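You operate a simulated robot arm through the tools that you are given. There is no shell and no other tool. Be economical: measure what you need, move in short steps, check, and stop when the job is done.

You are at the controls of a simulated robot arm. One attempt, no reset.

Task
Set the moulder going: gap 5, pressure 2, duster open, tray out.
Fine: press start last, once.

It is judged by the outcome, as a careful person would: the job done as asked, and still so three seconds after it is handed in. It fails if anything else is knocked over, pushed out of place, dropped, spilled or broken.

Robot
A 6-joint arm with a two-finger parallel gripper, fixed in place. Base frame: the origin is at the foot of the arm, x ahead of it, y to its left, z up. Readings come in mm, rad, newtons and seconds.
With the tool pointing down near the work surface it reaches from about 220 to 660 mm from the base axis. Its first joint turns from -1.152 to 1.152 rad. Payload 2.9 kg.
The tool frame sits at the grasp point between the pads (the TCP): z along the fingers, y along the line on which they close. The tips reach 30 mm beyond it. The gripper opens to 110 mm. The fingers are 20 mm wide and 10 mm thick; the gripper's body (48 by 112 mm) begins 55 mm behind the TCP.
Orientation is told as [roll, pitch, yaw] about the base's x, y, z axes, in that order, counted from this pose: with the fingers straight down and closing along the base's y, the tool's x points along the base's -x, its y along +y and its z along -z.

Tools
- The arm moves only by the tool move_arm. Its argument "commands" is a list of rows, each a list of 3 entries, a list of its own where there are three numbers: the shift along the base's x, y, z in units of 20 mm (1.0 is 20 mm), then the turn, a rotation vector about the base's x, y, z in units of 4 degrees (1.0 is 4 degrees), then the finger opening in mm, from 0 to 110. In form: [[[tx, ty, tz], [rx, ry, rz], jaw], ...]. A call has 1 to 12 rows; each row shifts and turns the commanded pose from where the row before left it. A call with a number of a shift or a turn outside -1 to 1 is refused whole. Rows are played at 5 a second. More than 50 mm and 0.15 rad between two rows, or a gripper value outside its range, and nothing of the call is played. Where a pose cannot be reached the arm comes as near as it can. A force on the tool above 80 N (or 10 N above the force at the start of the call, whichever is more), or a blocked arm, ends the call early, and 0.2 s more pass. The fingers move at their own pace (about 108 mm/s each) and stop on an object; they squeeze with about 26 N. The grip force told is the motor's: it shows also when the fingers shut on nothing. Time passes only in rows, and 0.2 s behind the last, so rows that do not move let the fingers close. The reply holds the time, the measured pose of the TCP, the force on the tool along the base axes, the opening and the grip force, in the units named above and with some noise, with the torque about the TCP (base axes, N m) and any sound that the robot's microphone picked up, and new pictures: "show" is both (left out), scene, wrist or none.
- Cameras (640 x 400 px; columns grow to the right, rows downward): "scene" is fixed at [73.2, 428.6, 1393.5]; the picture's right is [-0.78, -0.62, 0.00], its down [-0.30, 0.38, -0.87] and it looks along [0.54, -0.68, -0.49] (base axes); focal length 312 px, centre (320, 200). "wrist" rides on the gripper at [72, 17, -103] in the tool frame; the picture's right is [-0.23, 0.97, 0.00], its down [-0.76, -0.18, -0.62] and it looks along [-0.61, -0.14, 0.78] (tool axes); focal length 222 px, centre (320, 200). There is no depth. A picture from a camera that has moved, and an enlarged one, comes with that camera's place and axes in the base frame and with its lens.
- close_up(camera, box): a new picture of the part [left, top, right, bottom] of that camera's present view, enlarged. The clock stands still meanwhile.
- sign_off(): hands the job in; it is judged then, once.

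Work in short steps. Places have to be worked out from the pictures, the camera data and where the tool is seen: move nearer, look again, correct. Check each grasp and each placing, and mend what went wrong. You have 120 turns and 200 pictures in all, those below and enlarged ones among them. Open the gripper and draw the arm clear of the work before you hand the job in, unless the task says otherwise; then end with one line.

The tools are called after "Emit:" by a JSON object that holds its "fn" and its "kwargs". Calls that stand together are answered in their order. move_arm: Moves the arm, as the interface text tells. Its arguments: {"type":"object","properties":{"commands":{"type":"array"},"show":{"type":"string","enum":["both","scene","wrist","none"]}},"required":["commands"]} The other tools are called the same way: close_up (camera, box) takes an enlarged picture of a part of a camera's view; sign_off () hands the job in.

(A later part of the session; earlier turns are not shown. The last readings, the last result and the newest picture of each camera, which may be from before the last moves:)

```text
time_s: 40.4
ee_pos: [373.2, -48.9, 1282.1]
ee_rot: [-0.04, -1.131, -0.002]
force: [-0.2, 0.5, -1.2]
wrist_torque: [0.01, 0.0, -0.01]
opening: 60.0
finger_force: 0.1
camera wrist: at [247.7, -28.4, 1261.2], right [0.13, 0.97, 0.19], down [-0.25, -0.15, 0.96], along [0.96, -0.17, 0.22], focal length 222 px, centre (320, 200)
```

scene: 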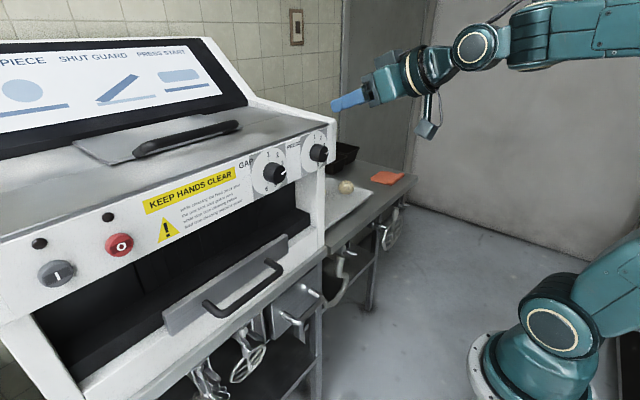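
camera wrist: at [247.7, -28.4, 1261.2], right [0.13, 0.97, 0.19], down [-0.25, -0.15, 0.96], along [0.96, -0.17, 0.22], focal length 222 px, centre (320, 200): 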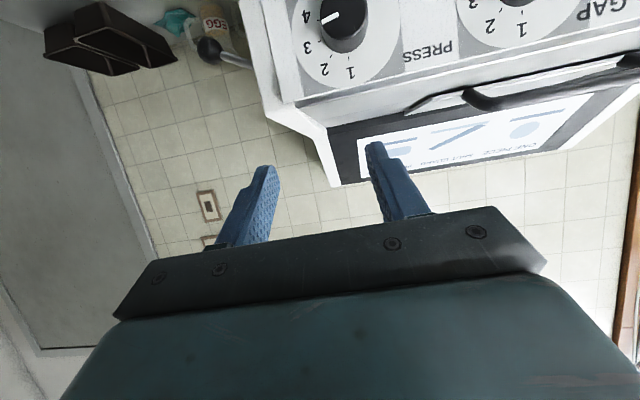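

The pose is reached and the dials are visible head-on, upside down. I'll enlarge them to read the pointers.

Emit:
{"fn": "close_up", "kwargs": {"camera": "wrist", "box": [280, 0, 440, 100]}}

Emit:
{"fn": "move_arm", "kwargs": {"commands": [[[-0.5, 0.2, -1], [1, 0, 0], 60], [[-0.5, 0.2, -1], [1, 0, 0], 60], [[0, 0.2, -1], [1, 0, 0], 60], [[0, 0.2, -0.5], [1, 0, 0], 60], [[0, 0.2, 0], [1, 0, 0], 60], [[0, 0.2, 0], [1, 0, 0], 60]]}}

```text
4.00 times, centred on (360, 50) of wrist
camera zoom: at [247.7, -28.4, 1261.2], right [0.13, 0.97, 0.19], down [-0.25, -0.15, 0.96], along [0.96, -0.17, 0.22], focal length 888 px, centre (160, 800)
```

zoom: 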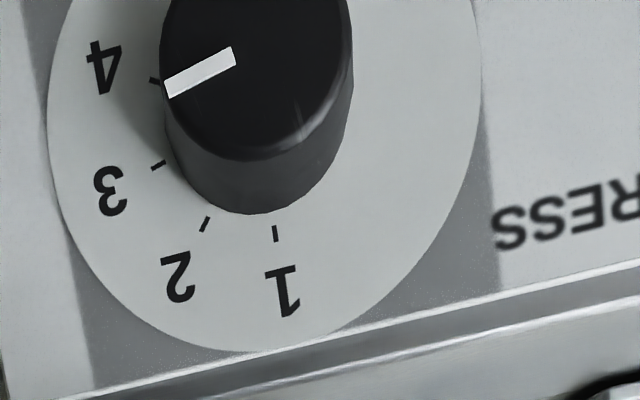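

```text
time_s: 41.8
ee_pos: [352.7, -26.9, 1213.3]
ee_rot: [0.772, -0.973, -0.716]
force: [0.7, -0.2, -0.8]
wrist_torque: [-0.01, -0.02, 0.0]
opening: 59.8
finger_force: 0.2
camera wrist: at [227.9, 2.3, 1201.5], right [0.13, 0.81, 0.57], down [-0.25, -0.53, 0.81], along [0.96, -0.25, 0.13], focal length 222 px, centre (320, 200)
```

scene: 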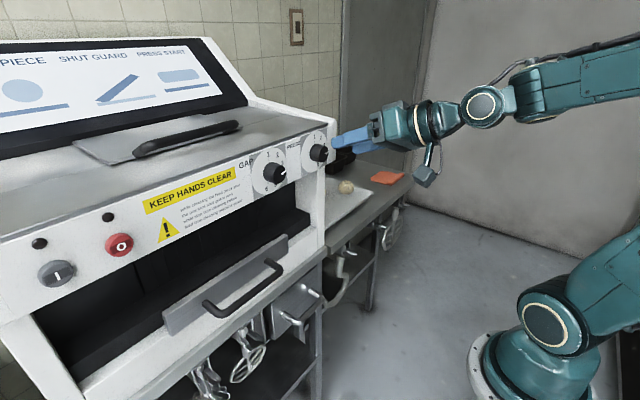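
wrist: 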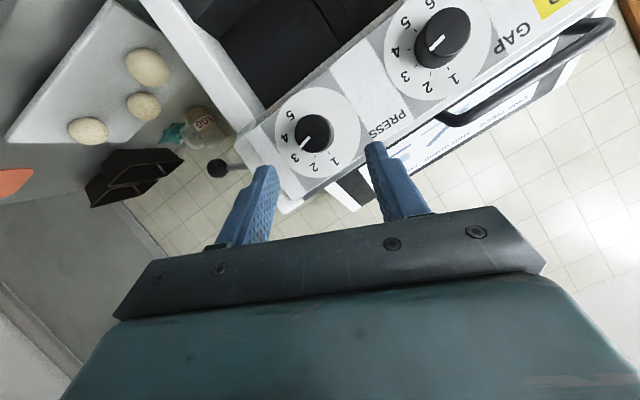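

I have a clear view of both dials now, so I'll enlarge it.

Emit:
{"fn": "close_up", "kwargs": {"camera": "wrist", "box": [264, 88, 376, 178]}}

Emit:
{"fn": "close_up", "kwargs": {"camera": "wrist", "box": [376, 0, 504, 100]}}

```text
4.44 times, centred on (320, 133) of wrist
camera zoom: at [227.9, 2.3, 1201.5], right [0.13, 0.81, 0.57], down [-0.25, -0.53, 0.81], along [0.96, -0.25, 0.13], focal length 987 px, centre (320, 498)
```

zoom: 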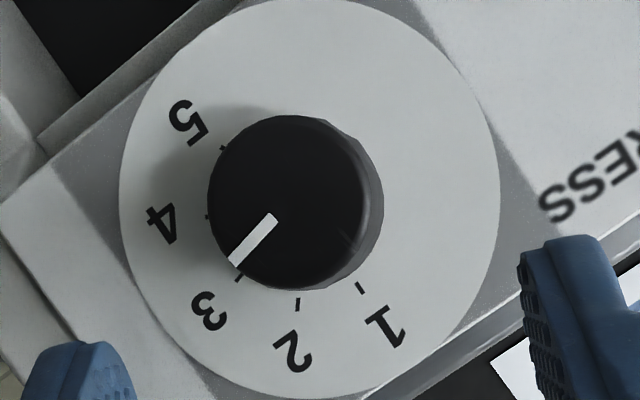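

```text
4.00 times, centred on (440, 50) of wrist
camera zoom: at [227.9, 2.3, 1201.5], right [0.13, 0.81, 0.57], down [-0.25, -0.53, 0.81], along [0.96, -0.25, 0.13], focal length 888 px, centre (-160, 800)
```

zoom: 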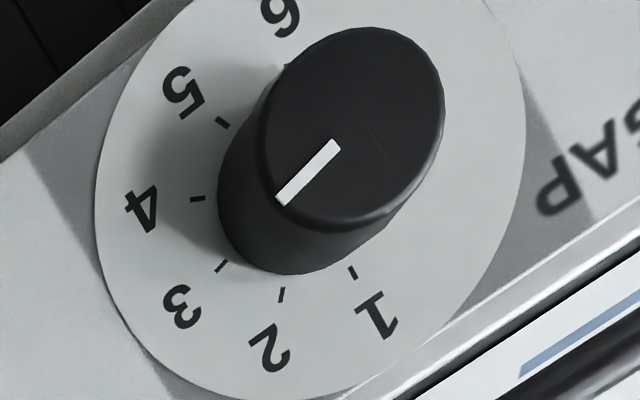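

Both pointers read 3, so PRESS needs 36° counter-clockwise to reach 2 and GAP needs 72° clockwise to reach 5. The PRESS knob axis is at about (y -20, z 1176), its diameter is about 33 mm and its front is at x≈424. I'll move in along the finger direction.

Emit:
{"fn": "move_arm", "kwargs": {"commands": [[[0.6, 0.05, -0.3], [0, 0, 0], 60], [[0.6, 0.05, -0.3], [0, 0, 0], 60], [[0.6, 0.05, -0.3], [0, 0, 0], 60], [[0.6, 0, -0.3], [0, 0, 0], 60], [[0.45, 0, -0.2], [0, 0, 0], 60]]}}

```text
time_s: 43.0
ee_pos: [410.0, -22.9, 1185.1]
ee_rot: [0.769, -0.974, -0.713]
force: [-0.4, 0.4, 0.1]
wrist_torque: [-0.01, -0.02, 0.0]
opening: 60.1
finger_force: 0.0
camera wrist: at [284.3, 4.9, 1173.9], right [0.13, 0.81, 0.57], down [-0.25, -0.53, 0.81], along [0.96, -0.25, 0.13], focal length 222 px, centre (320, 200)
```

scene: 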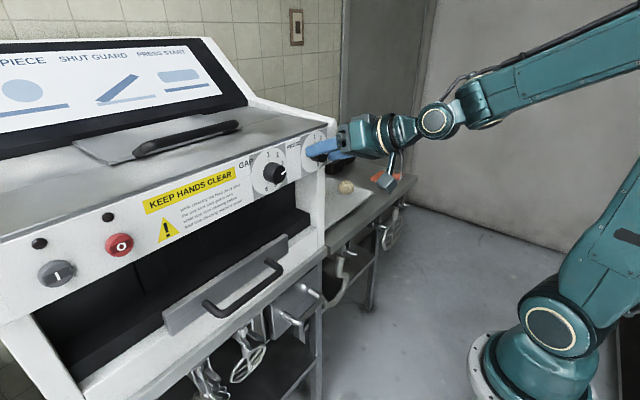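
wrist: 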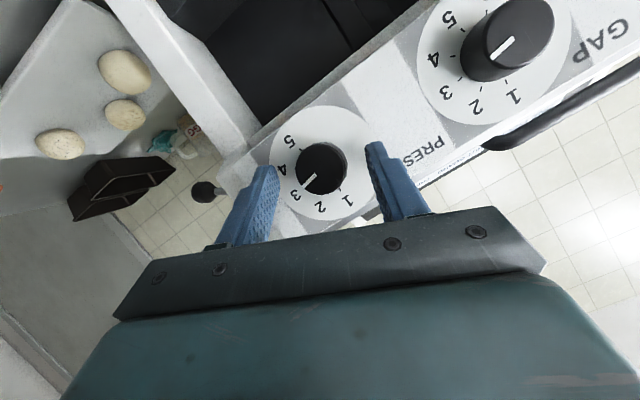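

The knob sits centred between the fingertips. I'll close on it.

Emit:
{"fn": "move_arm", "kwargs": {"commands": [[[0, 0, 0], [0, 0, 0], 45], [[0, 0, 0], [0, 0, 0], 30], [[0, 0, 0], [0, 0, 0], 24], [[0, 0, 0], [0, 0, 0], 24]], "show": "wrist"}}

```text
time_s: 44.0
ee_pos: [409.8, -23.4, 1186.0]
ee_rot: [0.772, -0.976, -0.713]
force: [6.0, 9.7, 1.4]
wrist_torque: [0.07, -0.07, 0.35]
opening: 32.9
finger_force: 44.7
camera wrist: at [284.3, 5.5, 1174.3], right [0.13, 0.81, 0.57], down [-0.25, -0.53, 0.81], along [0.96, -0.25, 0.13], focal length 222 px, centre (320, 200)
```

wrist: 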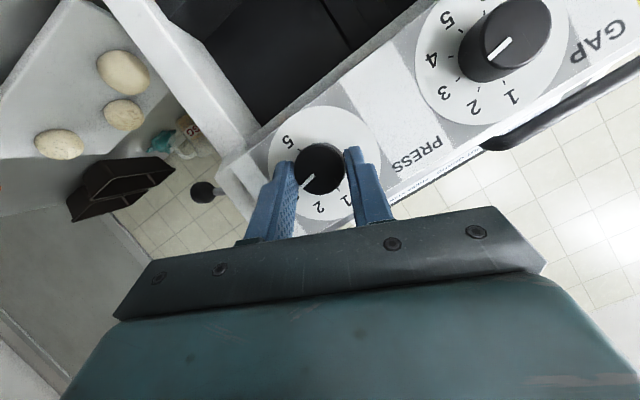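

It's gripped at 32.9 mm. Now I'll turn counter-clockwise by 36°.

Emit:
{"fn": "move_arm", "kwargs": {"commands": [[[0, 0.033, 0.005], [-1, 0, 0], 24], [[0, 0.033, 0.005], [-1, 0, 0], 24], [[0, 0.033, 0], [-1, 0, 0], 24], [[0, 0.033, 0], [-1, 0, 0], 24], [[0, 0.033, 0], [-1, 0, 0], 24], [[0, 0.033, 0], [-1, 0, 0], 24], [[0, 0.033, 0], [-1, 0, 0], 24], [[0, 0.033, 0], [-1, 0, 0], 24], [[0, 0.033, 0], [-1, 0, 0], 24], [[0, 0, 0], [0, 0, 0], 24]], "show": "wrist"}}

Emit:
{"fn": "close_up", "kwargs": {"camera": "wrist", "box": [250, 90, 390, 220]}}

```text
time_s: 46.2
ee_pos: [409.3, -17.7, 1186.3]
ee_rot: [-0.506, -1.088, 0.422]
force: [-12.3, 8.0, 10.2]
wrist_torque: [0.0, -0.35, 0.29]
opening: 32.9
finger_force: 44.6
camera wrist: at [284.4, -0.6, 1159.9], right [0.13, 0.99, -0.02], down [-0.25, 0.05, 0.97], along [0.96, -0.12, 0.25], focal length 222 px, centre (320, 200)
```

wrist: 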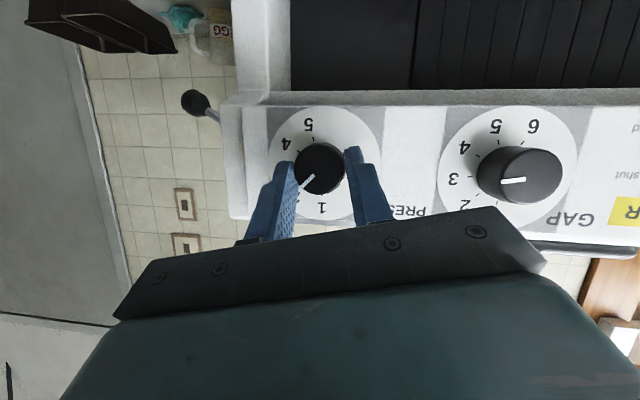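

```text
3.08 times, centred on (320, 155) of wrist
camera zoom: at [284.4, -0.6, 1159.9], right [0.13, 0.99, -0.02], down [-0.25, 0.05, 0.97], along [0.96, -0.12, 0.25], focal length 684 px, centre (320, 338)
```

zoom: 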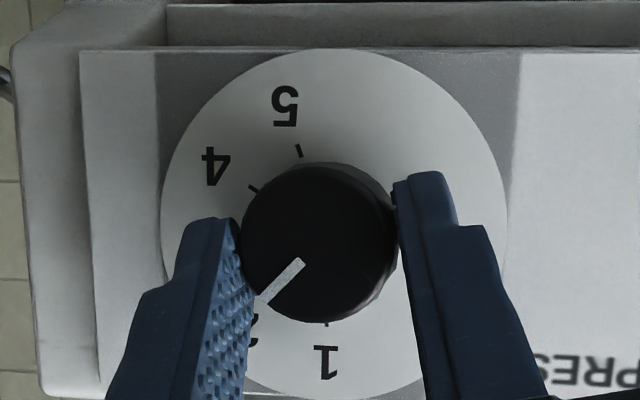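

The knob turned with the grip. I'll release, back off, and read it.

Emit:
{"fn": "move_arm", "kwargs": {"commands": [[[0, 0, 0], [0, 0, 0], 45], [[0, 0, 0], [0, 0, 0], 60], [[-0.6, 0, 0.3], [0, 0, 0], 60], [[-0.6, 0, 0.3], [0, 0, 0], 60], [[-0.6, 0, 0.3], [0, 0, 0], 60], [[-0.6, 0, 0.3], [0, 0, 0], 60], [[-0.6, 0, 0.3], [0, 0, 0], 60]], "show": "wrist"}}

Emit:
{"fn": "close_up", "kwargs": {"camera": "wrist", "box": [250, 80, 390, 170]}}

```text
time_s: 47.8
ee_pos: [350.3, -15.3, 1216.9]
ee_rot: [-0.505, -1.088, 0.42]
force: [-0.2, 0.5, 0.0]
wrist_torque: [0.03, 0.0, -0.01]
opening: 59.9
finger_force: 0.1
camera wrist: at [224.6, -0.2, 1190.6], right [0.13, 0.99, -0.02], down [-0.25, 0.05, 0.97], along [0.96, -0.12, 0.25], focal length 222 px, centre (320, 200)
```

wrist: 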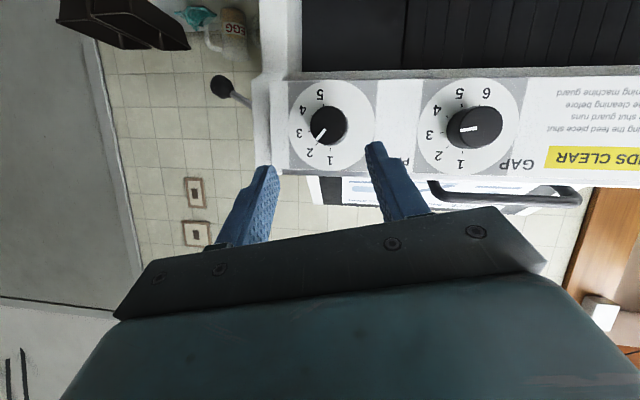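

```text
4.44 times, centred on (320, 125) of wrist
camera zoom: at [224.6, -0.2, 1190.6], right [0.13, 0.99, -0.02], down [-0.25, 0.05, 0.97], along [0.96, -0.12, 0.25], focal length 987 px, centre (320, 533)
```

zoom: 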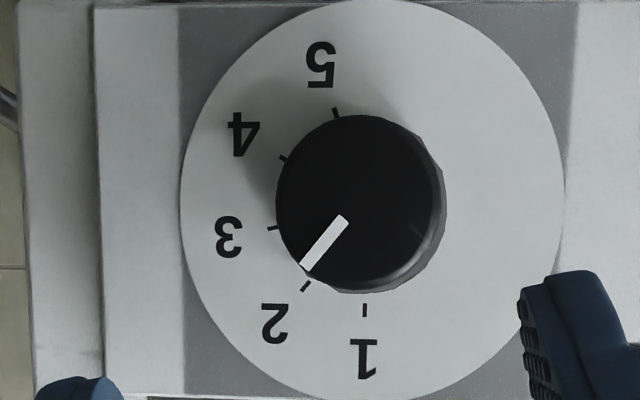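

PRESS reads exactly 2. Next is GAP, with its knob axis at (y 104, z 1175.5). I'll pre-roll 24° further counter-clockwise and line up.

Emit:
{"fn": "move_arm", "kwargs": {"commands": [[[0, 0.88, 0], [-1, 0, 0], 60], [[0, 0.88, 0], [-1, 0, 0], 60], [[0, 0.88, -0.1], [-1, 0, 0], 60], [[0, 0.88, -0.1], [-1, 0, 0], 60], [[0, 0.88, -0.1], [-1, 0, 0], 60], [[0, 0.88, -0.1], [-1, 0, 0], 60], [[0, 0.88, -0.1], [0, 0, 0], 60], [[0, 0.88, 0], [0, 0, 0], 60]], "show": "wrist"}}

```text
time_s: 49.6
ee_pos: [349.9, 124.4, 1204.9]
ee_rot: [-1.082, -0.822, 0.897]
force: [1.1, 0.6, -0.2]
wrist_torque: [-0.01, -0.01, -0.02]
opening: 60.0
finger_force: 0.1
camera wrist: at [225.2, 128.0, 1174.7], right [0.13, 0.9, -0.42], down [-0.25, 0.44, 0.86], along [0.96, -0.01, 0.28], focal length 222 px, centre (320, 200)
```

wrist: 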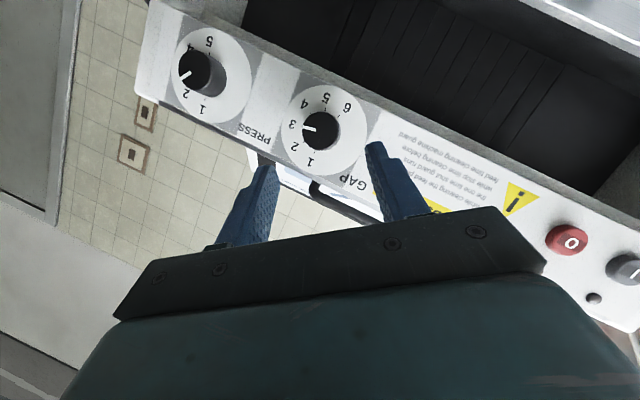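

The knob is lined up. I'll confirm the GAP starting angle from this head-on view, then approach.

Emit:
{"fn": "close_up", "kwargs": {"camera": "wrist", "box": [264, 80, 376, 170]}}

Emit:
{"fn": "move_arm", "kwargs": {"commands": [[[0.6, -0.16, -0.22], [0, 0, 0], 60], [[0.6, -0.16, -0.22], [0, 0, 0], 60], [[0.6, -0.16, -0.22], [0, 0, 0], 60], [[0.6, -0.16, -0.22], [0, 0, 0], 60], [[0.6, -0.12, -0.2], [0, 0, 0], 60]], "show": "wrist"}}

```text
4.44 times, centred on (320, 125) of wrist
camera zoom: at [225.2, 128.0, 1174.7], right [0.13, 0.9, -0.42], down [-0.25, 0.44, 0.86], along [0.96, -0.01, 0.28], focal length 987 px, centre (320, 533)
```

zoom: 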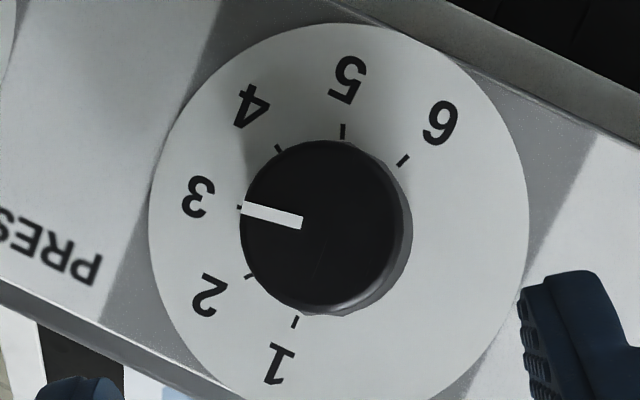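

```text
time_s: 50.8
ee_pos: [408.8, 106.9, 1183.4]
ee_rot: [-1.082, -0.822, 0.898]
force: [-0.2, 0.3, -0.2]
wrist_torque: [0.0, 0.0, 0.02]
opening: 60.1
finger_force: 0.1
camera wrist: at [284.9, 111.4, 1152.1], right [0.13, 0.9, -0.42], down [-0.25, 0.44, 0.86], along [0.96, -0.01, 0.28], focal length 222 px, centre (320, 200)
```

wrist: 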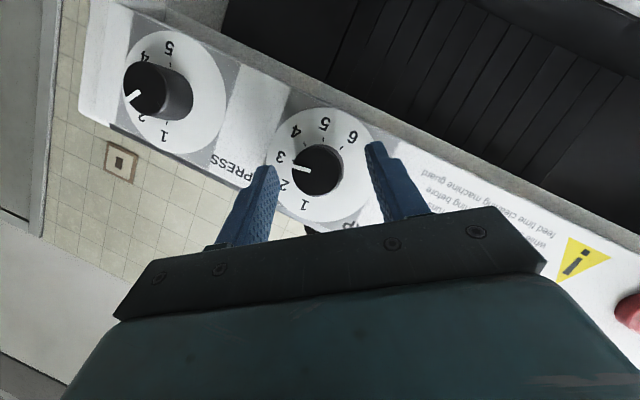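

GAP reads exactly 3, so 72° clockwise is right. I'll close on the knob.

Emit:
{"fn": "move_arm", "kwargs": {"commands": [[[0, -0.05, 0.02], [0, 0, 0], 50], [[0, 0, 0], [0, 0, 0], 38], [[0, 0, 0], [0, 0, 0], 24], [[0, 0, 0], [0, 0, 0], 24]], "show": "wrist"}}

```text
time_s: 51.8
ee_pos: [408.8, 106.4, 1183.7]
ee_rot: [-1.085, -0.823, 0.898]
force: [3.1, -3.5, 1.7]
wrist_torque: [-0.02, -0.04, -0.11]
opening: 32.9
finger_force: 45.0
camera wrist: at [284.9, 110.6, 1153.1], right [0.13, 0.9, -0.42], down [-0.25, 0.44, 0.86], along [0.96, -0.01, 0.28], focal length 222 px, centre (320, 200)
```

wrist: 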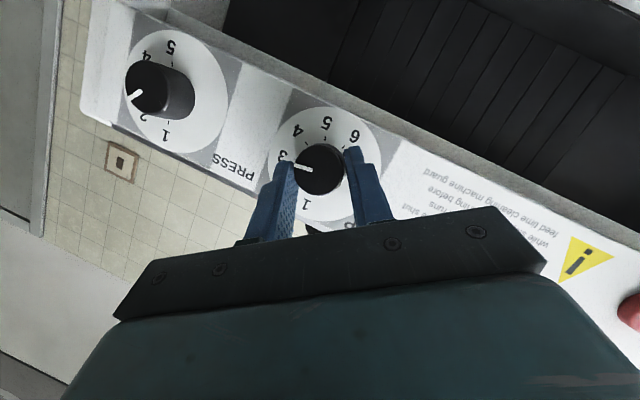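

The grip is well centred with low side force. I'll turn clockwise, first 48° of the 72°.

Emit:
{"fn": "move_arm", "kwargs": {"commands": [[[0, -0.029, 0.02], [1, 0, 0], 24], [[0, -0.03, 0.017], [1, 0, 0], 24], [[0, -0.031, 0.015], [1, 0, 0], 24], [[0, -0.032, 0.012], [1, 0, 0], 24], [[0, -0.033, 0.01], [1, 0, 0], 24], [[0, -0.034, 0.008], [1, 0, 0], 24], [[0, -0.034, 0.006], [1, 0, 0], 24], [[0, -0.034, 0.004], [1, 0, 0], 24], [[0, -0.034, 0.001], [1, 0, 0], 24], [[0, -0.034, -0.001], [1, 0, 0], 24], [[0, -0.034, -0.004], [1, 0, 0], 24], [[0, -0.034, -0.006], [1, 0, 0], 24]], "show": "wrist"}}

```text
time_s: 54.4
ee_pos: [409.5, 98.3, 1186.4]
ee_rot: [0.43, -1.089, -0.422]
force: [-15.0, -3.5, 1.3]
wrist_torque: [-0.05, -0.51, -0.08]
opening: 32.7
finger_force: 45.0
camera wrist: at [284.8, 124.7, 1168.6], right [0.13, 0.91, 0.39], down [-0.25, -0.35, 0.9], along [0.96, -0.21, 0.18], focal length 222 px, centre (320, 200)
```

wrist: 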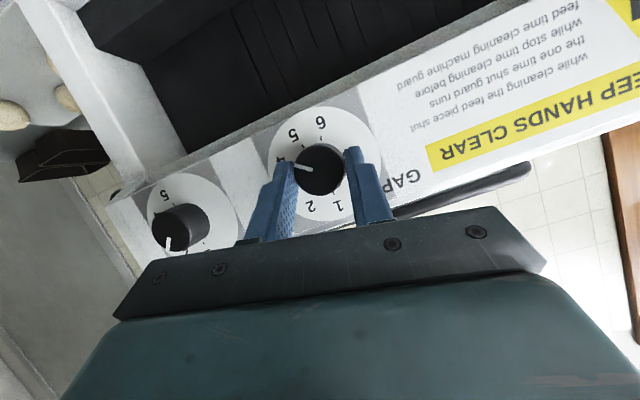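

The turn is going smoothly. I'll do the last 24°.

Emit:
{"fn": "move_arm", "kwargs": {"commands": [[[0, -0.033, -0.008], [1, 0, 0], 24], [[0, -0.033, -0.01], [1, 0, 0], 24], [[0, -0.032, -0.012], [1, 0, 0], 24], [[0, -0.031, -0.015], [1, 0, 0], 24], [[0, -0.03, -0.017], [1, 0, 0], 24], [[0, -0.029, -0.02], [1, 0, 0], 24], [[0, 0, 0], [0, 0, 0], 24], [[0, 0, 0], [0, 0, 0], 45], [[0, 0, 0], [0, 0, 0], 60], [[-0.6, -0.16, 0.22], [0, 0, 0], 60], [[-0.6, -0.16, 0.22], [0, 0, 0], 60], [[-0.6, -0.16, 0.22], [0, 0, 0], 60]], "show": "wrist"}}

Emit:
{"fn": "close_up", "kwargs": {"camera": "wrist", "box": [254, 90, 386, 180]}}

```text
time_s: 57.0
ee_pos: [373.2, 86.8, 1198.4]
ee_rot: [1.003, -0.823, -0.896]
force: [-0.7, -0.3, 0.4]
wrist_torque: [-0.01, 0.01, 0.0]
opening: 60.1
finger_force: 0.1
camera wrist: at [248.5, 116.6, 1192.8], right [0.13, 0.68, 0.72], down [-0.25, -0.69, 0.68], along [0.96, -0.27, 0.08], focal length 222 px, centre (320, 200)
```

wrist: 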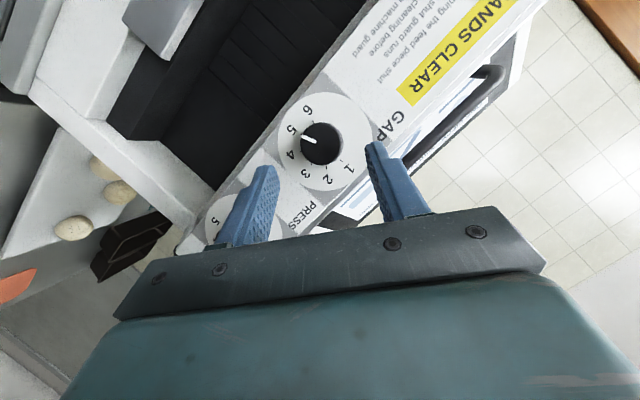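

```text
4.44 times, centred on (320, 135) of wrist
camera zoom: at [248.5, 116.6, 1192.8], right [0.13, 0.68, 0.72], down [-0.25, -0.69, 0.68], along [0.96, -0.27, 0.08], focal length 987 px, centre (320, 489)
```

zoom: 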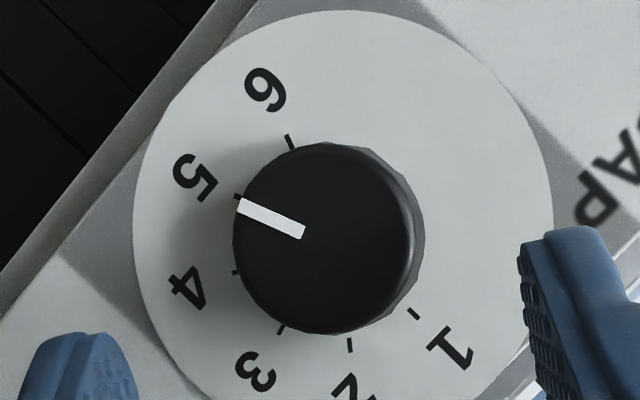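

I rotated 72° and GAP appears at about 5, maybe slightly past. I'll align the camera exactly with the knob axis to read it without parallax.

Emit:
{"fn": "move_arm", "kwargs": {"commands": [[[0, -0.37, -0.42], [0, 0, 0], 70], [[0, -0.36, -0.42], [0, 0, 0], 70]], "show": "wrist"}}

Emit:
{"fn": "close_up", "kwargs": {"camera": "wrist", "box": [300, 95, 400, 185]}}

```text
time_s: 57.6
ee_pos: [373.5, 71.4, 1181.0]
ee_rot: [1.002, -0.822, -0.898]
force: [0.1, 0.5, 0.1]
wrist_torque: [0.01, 0.0, 0.01]
opening: 70.2
finger_force: 0.2
camera wrist: at [248.3, 102.5, 1175.3], right [0.13, 0.68, 0.72], down [-0.25, -0.69, 0.68], along [0.96, -0.27, 0.08], focal length 222 px, centre (320, 200)
```

wrist: 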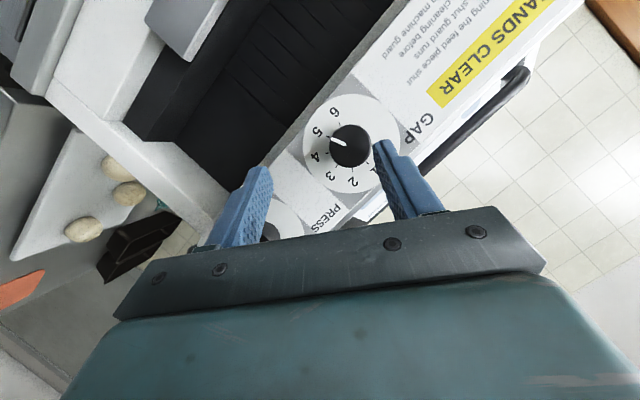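

```text
4.44 times, centred on (350, 140) of wrist
camera zoom: at [248.3, 102.5, 1175.3], right [0.13, 0.68, 0.72], down [-0.25, -0.69, 0.68], along [0.96, -0.27, 0.08], focal length 987 px, centre (187, 467)
```

zoom: 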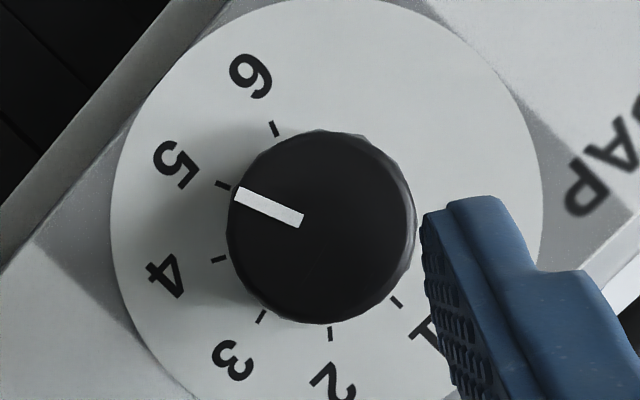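

Fitting the tick circle shows GAP at 5 and PRESS at 2, each within about 1°. Now for the tray: I'll back off, level the roll, and look at its handle from lower down.

Emit:
{"fn": "move_arm", "kwargs": {"commands": [[[-1, 0.5, 0.3], [0, 0, 0], 70], [[-0.5, 1, 0], [-1, 0, 0], 70], [[-0.5, 1, 0], [-1, 0, 0], 70], [[0, 1, 0], [-1, 0, 0], 50], [[0, 1, 0], [-1, 0, 0], 50], [[0, 1, -0.5], [-1, 0, 0], 50], [[0, 0, -1], [-1, 0, 0], 50], [[0, 0, -1], [-1, 0, 0], 50], [[0, 0, -1], [-1, 0, 0], 50], [[0, 0, -1], [-1, 0, 0], 50], [[0, 0, -1], [0, 0.5, 0], 50], [[0, 0, -1], [0, 0.5, 0], 50]]}}

```text
time_s: 60.2
ee_pos: [332.1, 183.1, 1057.0]
ee_rot: [-0.042, -1.063, 0.002]
force: [0.4, 0.8, 0.3]
wrist_torque: [0.01, 0.01, 0.0]
opening: 50.0
finger_force: 0.2
camera wrist: at [207.0, 203.7, 1043.3], right [0.14, 0.97, 0.18], down [-0.18, -0.15, 0.97], along [0.97, -0.17, 0.15], focal length 222 px, centre (320, 200)
```

scene: 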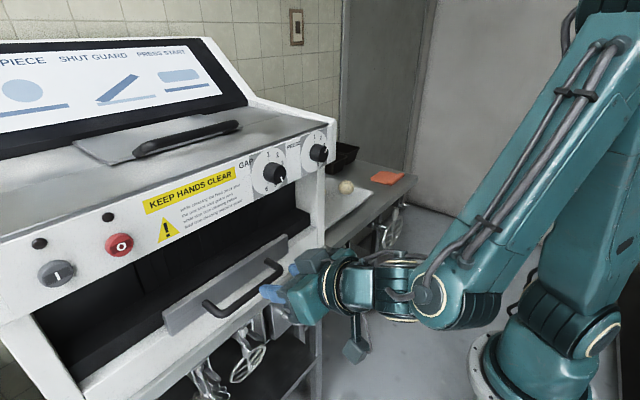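
wrist: 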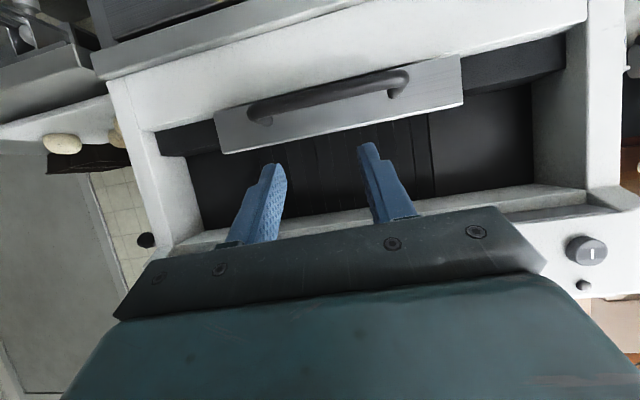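

The view is clear: the handle bar is about 13 mm thick at (422, y 114–260, z 985), and the tray front plate sits about 40 mm behind it. I'll turn the tool steeply downward, 25° from vertical, with the jaws closing fore and aft so it can grip the bar.

Emit:
{"fn": "move_arm", "kwargs": {"commands": [[[0, 0, 0.4], [0.6, 1, 0], 50], [[0, 0, 0.4], [0, 1, 0], 50], [[0, 0, 0.4], [0, 1, 0], 50], [[0, 0, 0], [0, 1, 0], 50], [[0, 0, 0], [0, 1, 0], 50], [[0, 0, 0], [0, 1, 0], 50], [[0, 0, 0], [0, 1, 0], 50], [[0, 0, 0], [0, 1, 0], 36], [[0, 0, 0], [0, 1, 0], 36], [[0, 0, 0], [-0.467, 0, 1], 36], [[0, 0, 0], [-0.467, 0, 1], 36], [[0, 0, 0], [-0.467, 0, 1], 36]], "show": "none"}}

Emit:
{"fn": "move_arm", "kwargs": {"commands": [[[0, 0, 0], [-0.467, 0, 1], 36], [[0, 0, 0], [-0.467, 0, 1], 36], [[0, 0, 0], [-0.467, 0, 1], 36], [[0, 0, 0], [-0.467, 0, 1], 36], [[0, 0, 0], [-0.467, 0, 1], 36], [[0, 0, 0], [-0.467, 0, 1], 36], [[0, 0, 0], [-0.467, 0, 1], 36], [[0, 0, 0], [-0.467, 0, 1], 36], [[0, 0, 0], [-0.467, 0, 1], 36], [[0, 0, 0], [-0.467, 0, 1], 36], [[0, 0, 0], [-0.467, 0, 1], 36], [[0, 0, 0], [-0.467, 0, 1], 36]], "show": "none"}}

Emit:
{"fn": "move_arm", "kwargs": {"commands": [[[0.4, 0, 0], [-0.467, 0, 1], 36], [[0.4, 0, 0], [-0.467, 0, 1], 36], [[0.4, 0, 0], [-0.467, 0, 1], 36], [[0.4, 0, 0], [-0.467, 0, 1], 36], [[0.4, 0, 0], [-0.467, 0, 1], 36], [[0, 0, 0], [-0.187, 0, 0.4], 36]]}}

```text
time_s: 62.8
ee_pos: [333.3, 181.7, 1081.0]
ee_rot: [-0.11, -0.427, 0.216]
force: [-0.5, 0.8, -0.9]
wrist_torque: [-0.01, 0.03, -0.01]
opening: 36.1
finger_force: 0.2
```

```text
time_s: 65.4
ee_pos: [333.7, 183.2, 1081.0]
ee_rot: [-0.418, -0.182, 1.158]
force: [-0.4, -0.2, -0.3]
wrist_torque: [0.01, 0.02, 0.0]
opening: 35.7
finger_force: 0.1
```

```text
time_s: 66.8
ee_pos: [374.8, 181.2, 1082.3]
ee_rot: [-0.458, -0.011, 1.538]
force: [0.5, 0.2, -0.4]
wrist_torque: [0.01, 0.03, 0.02]
opening: 35.9
finger_force: 0.1
camera wrist: at [310.6, 110.6, 1165.1], right [-0.87, 0.26, -0.43], down [-0.09, 0.76, 0.65], along [0.49, 0.6, -0.63], focal length 222 px, centre (320, 200)
```

scene: 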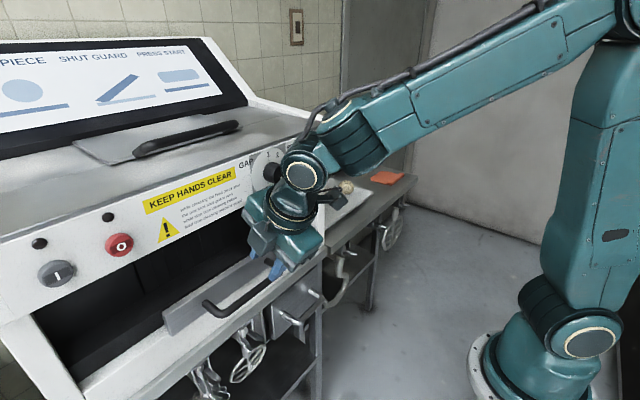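
wrist: 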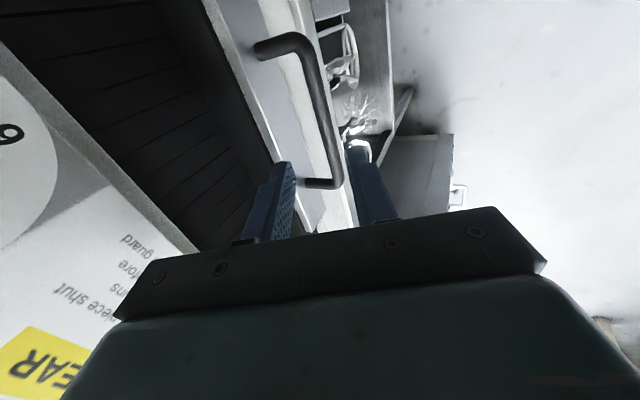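

The bar is at x≈419, z≈985, and the tool is already on the approach line. I'll come down along the fingers.

Emit:
{"fn": "move_arm", "kwargs": {"commands": [[[0.39, 0, -0.85], [0, 0, 0], 36], [[0.39, 0, -0.85], [0, 0, 0], 36], [[0.39, 0, -0.85], [0, 0, 0], 36]]}}

```text
time_s: 67.6
ee_pos: [396.8, 180.8, 1029.2]
ee_rot: [-0.457, -0.012, 1.538]
force: [-0.4, 0.3, 0.5]
wrist_torque: [0.03, -0.01, -0.02]
opening: 36.3
finger_force: 0.1
camera wrist: at [333.0, 110.8, 1113.5], right [-0.87, 0.26, -0.43], down [-0.09, 0.76, 0.65], along [0.49, 0.6, -0.63], focal length 222 px, centre (320, 200)
```

scene: 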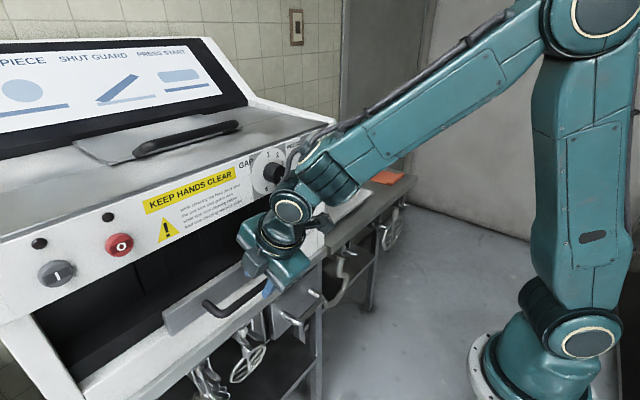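
wrist: 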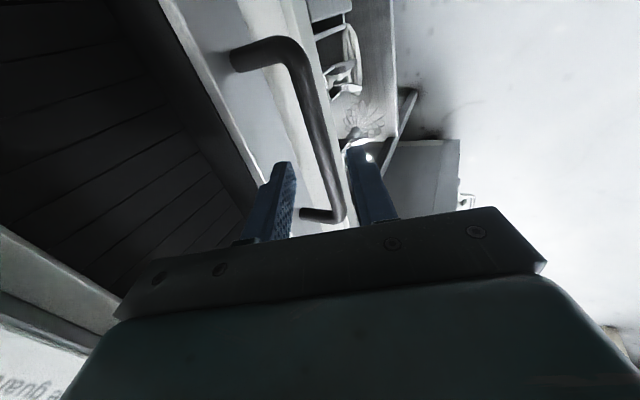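

The bar lies between the fingers on the approach line. I'll go about 38 mm further along it.

Emit:
{"fn": "move_arm", "kwargs": {"commands": [[[0.3, 0, -0.65], [0, 0, 0], 36], [[0.25, 0, -0.55], [0, 0, 0], 36], [[0.25, 0, -0.53], [0, 0, 0], 36]]}}

Emit:
{"fn": "close_up", "kwargs": {"camera": "wrist", "box": [220, 60, 420, 240]}}

```text
time_s: 68.4
ee_pos: [415.1, 181.8, 996.5]
ee_rot: [-0.454, -0.012, 1.537]
force: [0.7, 0.2, 0.8]
wrist_torque: [-0.04, 0.0, -0.03]
opening: 36.2
finger_force: 0.0
camera wrist: at [349.7, 111.2, 1079.7], right [-0.87, 0.26, -0.43], down [-0.09, 0.76, 0.65], along [0.49, 0.6, -0.63], focal length 222 px, centre (320, 200)
```

scene: 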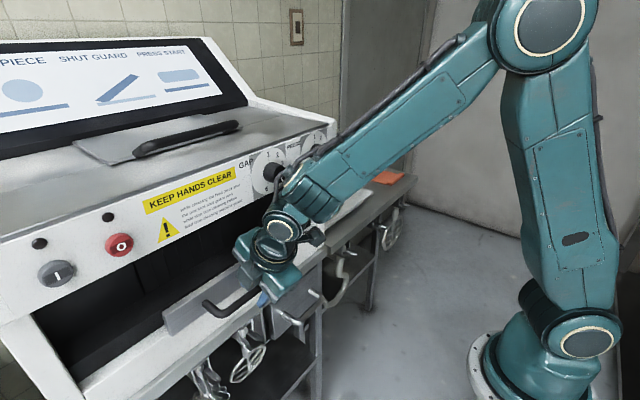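
wrist: 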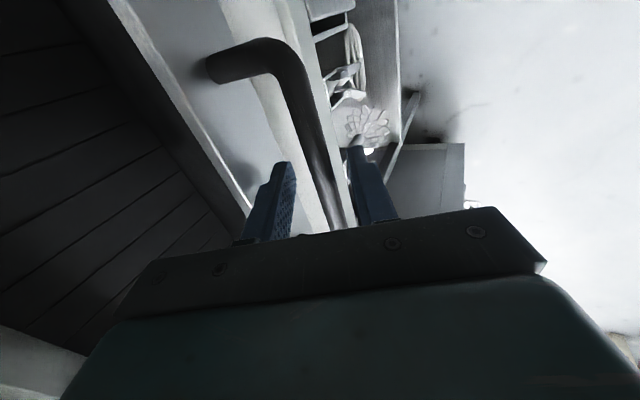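

```text
2.22 times, centred on (320, 150) of wrist
camera zoom: at [349.7, 111.2, 1079.7], right [-0.87, 0.26, -0.43], down [-0.09, 0.76, 0.65], along [0.49, 0.6, -0.63], focal length 494 px, centre (320, 311)
```

zoom: 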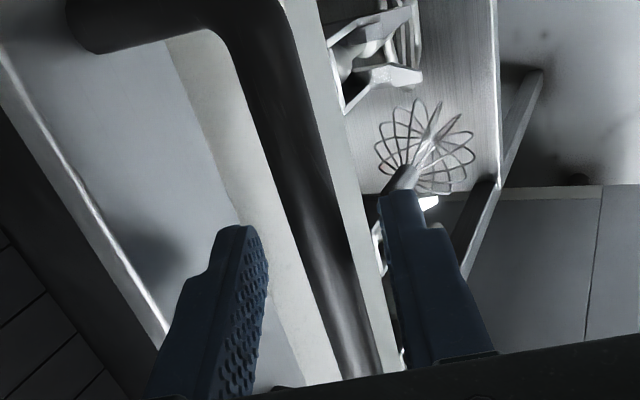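

The bar sits between the pads. I'll close the gripper on it.

Emit:
{"fn": "move_arm", "kwargs": {"commands": [[[0, 0, 0], [0, 0, 0], 25], [[0, 0, 0], [0, 0, 0], 15], [[0, 0, 0], [0, 0, 0], 5], [[0, 0, 0], [0, 0, 0], 5]], "show": "wrist"}}

```text
time_s: 69.4
ee_pos: [412.6, 182.8, 994.7]
ee_rot: [-0.451, -0.011, 1.541]
force: [-9.2, 0.0, -4.1]
wrist_torque: [-0.3, 0.13, 0.97]
opening: 14.1
finger_force: 44.9
camera wrist: at [349.0, 111.2, 1079.5], right [-0.87, 0.26, -0.42], down [-0.09, 0.76, 0.65], along [0.49, 0.6, -0.64], focal length 222 px, centre (320, 200)
```

wrist: 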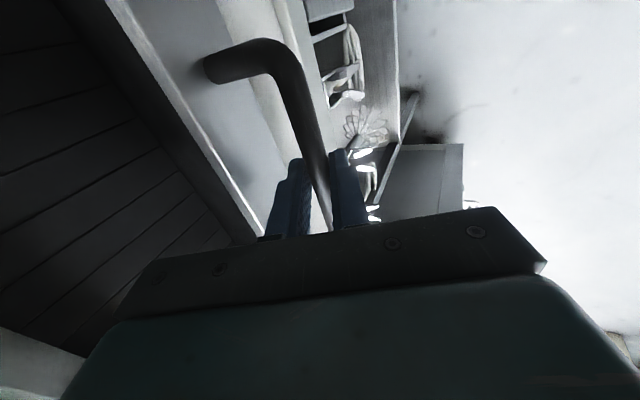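

The bar is held at 14.1 mm. I'll pull the tray straight out toward -x in small steps.

Emit:
{"fn": "move_arm", "kwargs": {"commands": [[[-0.4, 0, 0], [0, 0, 0], 5], [[-0.4, 0, 0], [0, 0, 0], 5], [[-0.4, 0, 0], [0, 0, 0], 5], [[-0.4, 0, 0], [0, 0, 0], 5], [[-0.4, 0, 0], [0, 0, 0], 5]]}}

```text
time_s: 70.6
ee_pos: [373.1, 182.3, 995.5]
ee_rot: [-0.456, -0.012, 1.539]
force: [0.5, 5.4, -12.3]
wrist_torque: [0.66, 0.14, 1.4]
opening: 14.2
finger_force: 44.9
camera wrist: at [309.0, 111.0, 1079.1], right [-0.87, 0.26, -0.43], down [-0.09, 0.76, 0.65], along [0.49, 0.6, -0.63], focal length 222 px, centre (320, 200)
```

scene: 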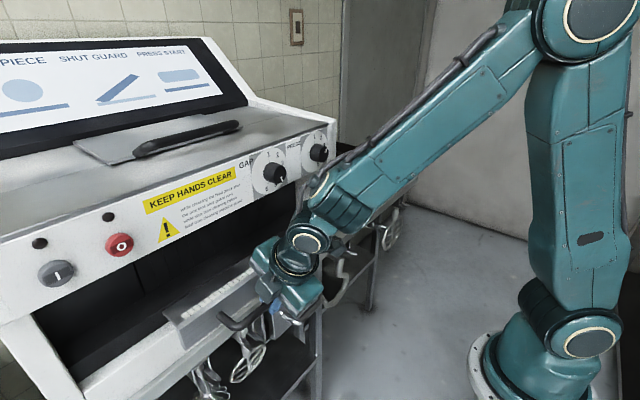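
wrist: 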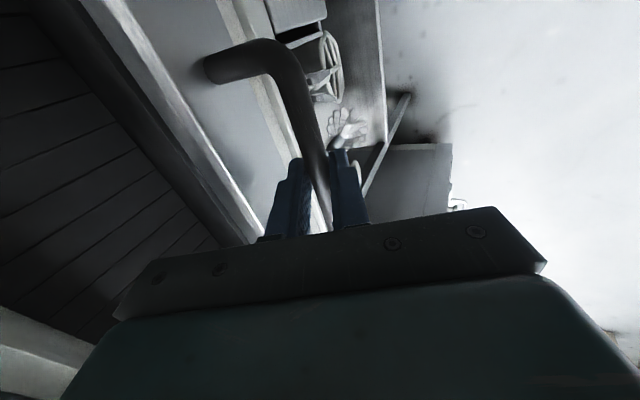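

The tray slides with almost no force. I'll continue outward, watching for a stop.

Emit:
{"fn": "move_arm", "kwargs": {"commands": [[[-0.4, 0, 0], [0, 0, 0], 5], [[-0.4, 0, 0], [0, 0, 0], 5], [[-0.4, 0, 0], [0, 0, 0], 5], [[-0.4, 0, 0], [0, 0, 0], 5], [[-0.4, 0, 0], [0, 0, 0], 5]]}}

```text
time_s: 71.8
ee_pos: [332.3, 182.9, 995.4]
ee_rot: [-0.454, -0.012, 1.539]
force: [1.6, 9.5, -7.6]
wrist_torque: [-0.87, 0.03, 0.57]
opening: 14.4
finger_force: 45.2
camera wrist: at [269.5, 111.1, 1079.2], right [-0.87, 0.26, -0.43], down [-0.09, 0.76, 0.65], along [0.49, 0.6, -0.63], focal length 222 px, centre (320, 200)
```

scene: 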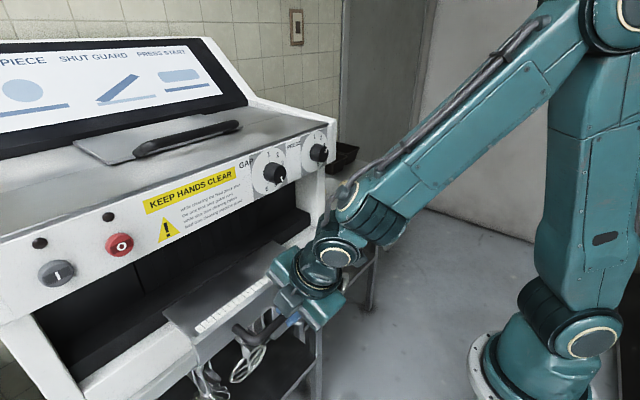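
wrist: 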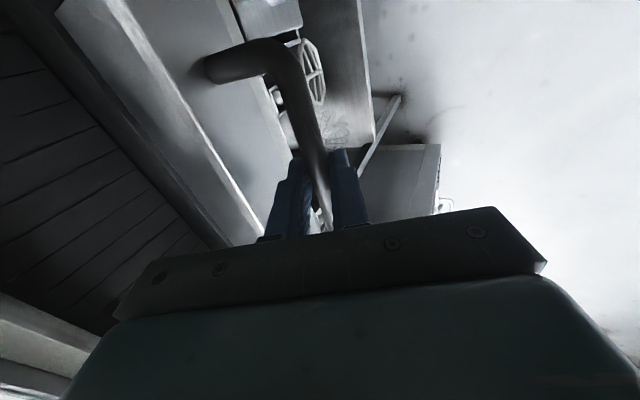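

It's 80 mm out and still free. I'll continue a little slower.

Emit:
{"fn": "move_arm", "kwargs": {"commands": [[[-0.3, 0, 0], [0, 0, 0], 5], [[-0.3, 0, 0], [0, 0, 0], 5], [[-0.3, 0, 0], [0, 0, 0], 5], [[-0.3, 0, 0], [0, 0, 0], 5]], "show": "scene"}}

Emit:
{"fn": "close_up", "kwargs": {"camera": "scene", "box": [120, 220, 360, 370]}}

```text
time_s: 72.8
ee_pos: [309.5, 181.7, 996.4]
ee_rot: [-0.454, -0.012, 1.54]
force: [0.2, 5.2, -13.2]
wrist_torque: [0.47, 0.15, 1.28]
opening: 14.0
finger_force: 45.6
```

scene: 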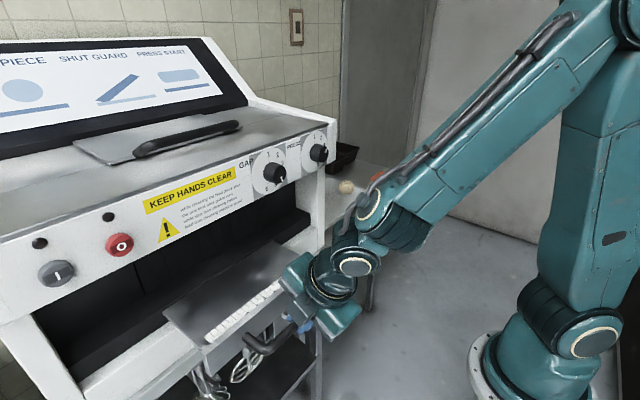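

```text
2.67 times, centred on (240, 295) of scene
camera zoom: at [73.4, 428.8, 1393.4], right [-0.78, -0.62, 0.0], down [-0.3, 0.38, -0.87], along [0.54, -0.68, -0.49], focal length 831 px, centre (533, -53)
```

zoom: 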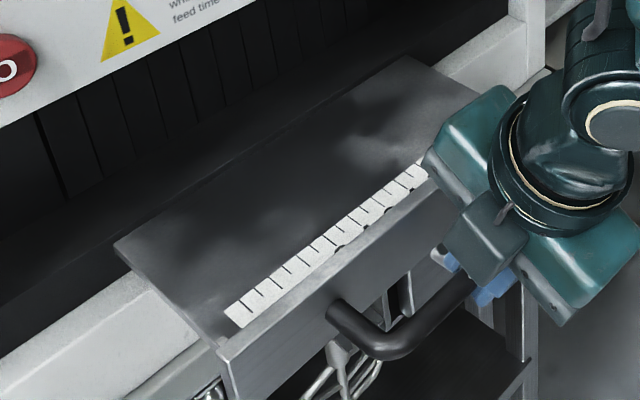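

The line where the tray emerges hasn't moved, so the tray is still well inside its slot. I'll keep pulling gently.

Emit:
{"fn": "move_arm", "kwargs": {"commands": [[[-0.3, 0, 0], [0, 0, 0], 5], [[-0.3, 0, 0], [0, 0, 0], 5], [[-0.3, 0, 0], [0, 0, 0], 5]], "show": "scene"}}

```text
time_s: 73.6
ee_pos: [289.6, 182.4, 994.2]
ee_rot: [-0.454, -0.013, 1.54]
force: [0.3, 11.3, -14.2]
wrist_torque: [-1.06, 0.08, 0.57]
opening: 14.3
finger_force: 45.1
```

scene: 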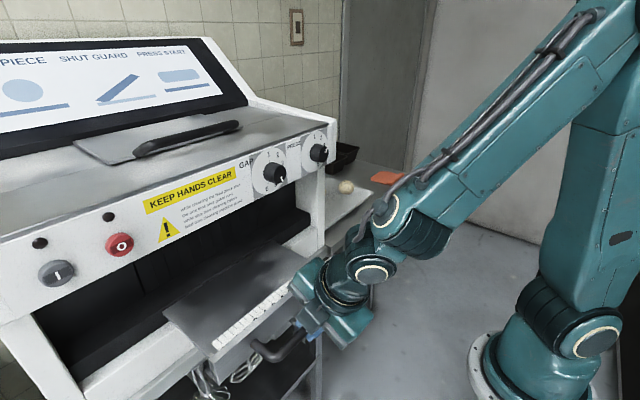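

Emit:
{"fn": "close_up", "kwargs": {"camera": "scene", "box": [130, 220, 330, 350]}}

Emit:
{"fn": "move_arm", "kwargs": {"commands": [[[-0.3, 0, 0], [0, 0, 0], 5], [[-0.3, 0, 0], [0, 0, 0], 5]], "show": "scene"}}

```text
3.08 times, centred on (230, 285) of scene
camera zoom: at [73.4, 429.0, 1393.3], right [-0.78, -0.62, 0.0], down [-0.3, 0.38, -0.87], along [0.54, -0.68, -0.49], focal length 959 px, centre (597, -62)
```

zoom: 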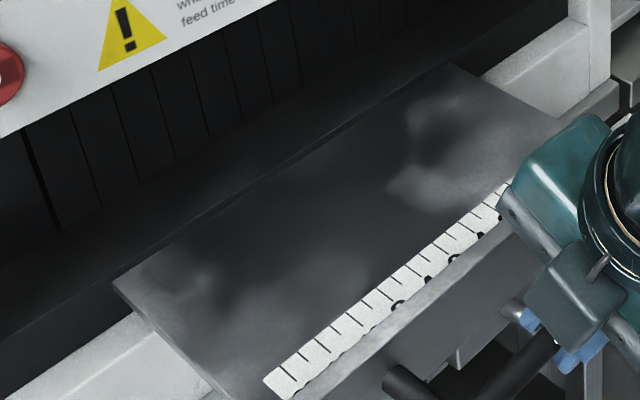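

```text
time_s: 74.2
ee_pos: [279.5, 182.3, 994.1]
ee_rot: [-0.455, -0.012, 1.539]
force: [1.1, 7.9, -14.3]
wrist_torque: [-0.13, 0.11, 0.95]
opening: 14.0
finger_force: 45.1
```

scene: 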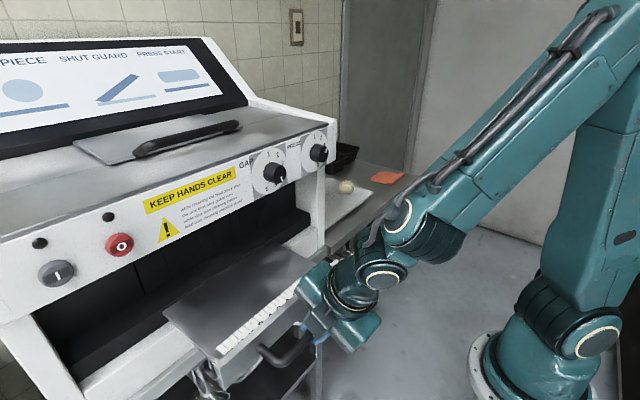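

The emerging edge is still unmoved. I'll pull further.

Emit:
{"fn": "move_arm", "kwargs": {"commands": [[[-0.3, 0, 0], [0, 0, 0], 5], [[-0.3, 0, 0], [0, 0, 0], 5], [[-0.3, 0, 0], [0, 0, 0], 5]]}}

Emit:
{"fn": "close_up", "kwargs": {"camera": "scene", "box": [130, 220, 350, 370]}}

```text
time_s: 75.0
ee_pos: [260.8, 182.4, 995.4]
ee_rot: [-0.456, -0.013, 1.539]
force: [1.4, 12.5, -13.4]
wrist_torque: [-1.0, -0.01, 0.63]
opening: 14.2
finger_force: 45.4
camera wrist: at [196.4, 110.9, 1079.4], right [-0.87, 0.26, -0.43], down [-0.09, 0.76, 0.65], along [0.49, 0.6, -0.63], focal length 222 px, centre (320, 200)
```

scene: 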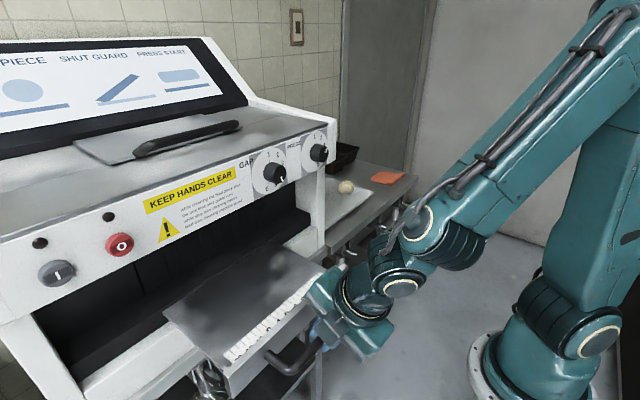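
wrist: 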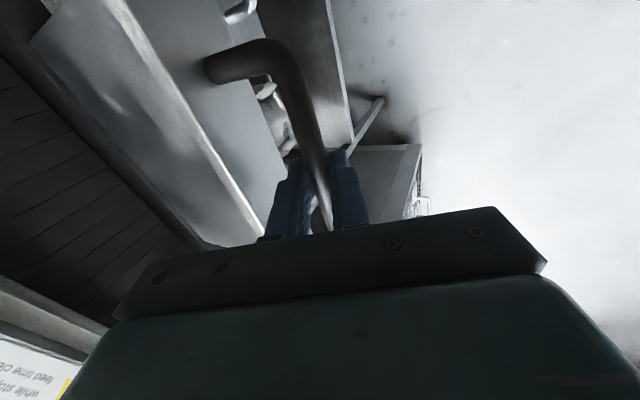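

```text
2.67 times, centred on (240, 295) of scene
camera zoom: at [73.4, 429.0, 1393.3], right [-0.78, -0.62, 0.0], down [-0.3, 0.38, -0.87], along [0.54, -0.68, -0.49], focal length 831 px, centre (533, -53)
```

zoom: 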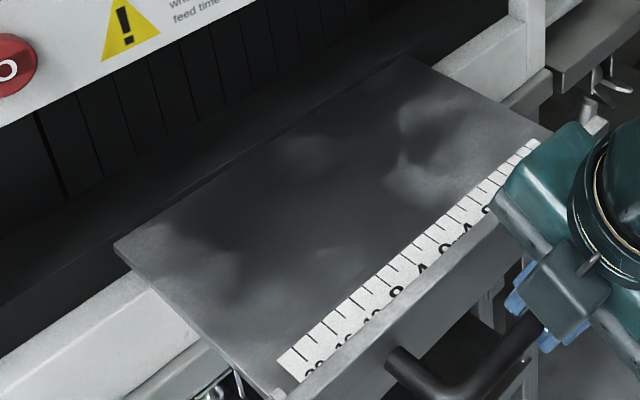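

It's 152 mm out with no stop yet. I'll continue in small steps.

Emit:
{"fn": "move_arm", "kwargs": {"commands": [[[-0.3, 0, 0], [0, 0, 0], 5], [[-0.3, 0, 0], [0, 0, 0], 5], [[-0.3, 0, 0], [0, 0, 0], 5]]}}

Emit:
{"fn": "close_up", "kwargs": {"camera": "scene", "box": [130, 220, 350, 370]}}

```text
time_s: 75.8
ee_pos: [242.6, 181.9, 995.0]
ee_rot: [-0.456, -0.013, 1.542]
force: [1.0, 17.4, -11.0]
wrist_torque: [-0.85, 0.04, 0.68]
opening: 13.9
finger_force: 45.3
camera wrist: at [178.9, 110.6, 1079.3], right [-0.87, 0.26, -0.42], down [-0.09, 0.76, 0.65], along [0.49, 0.6, -0.63], focal length 222 px, centre (320, 200)
```

scene: 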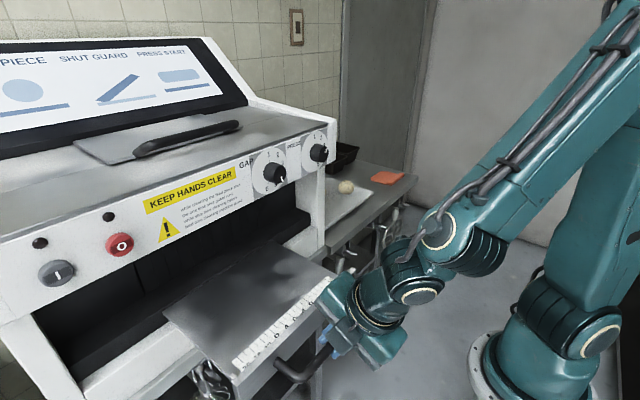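
wrist: 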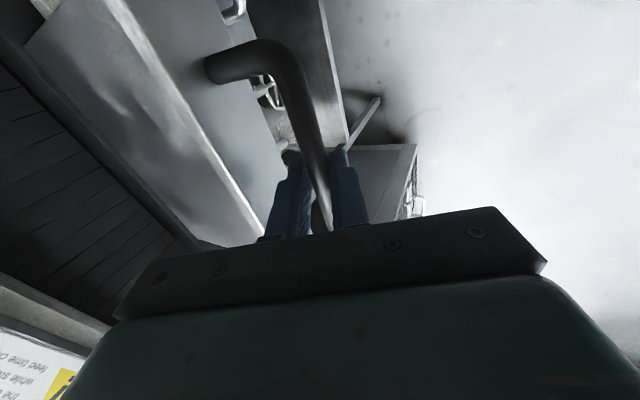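

```text
2.67 times, centred on (240, 295) of scene
camera zoom: at [73.4, 429.2, 1393.3], right [-0.78, -0.62, 0.0], down [-0.3, 0.38, -0.87], along [0.54, -0.68, -0.49], focal length 831 px, centre (533, -53)
```

zoom: 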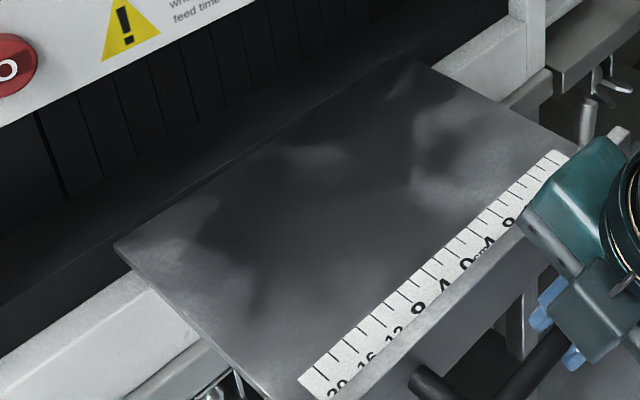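

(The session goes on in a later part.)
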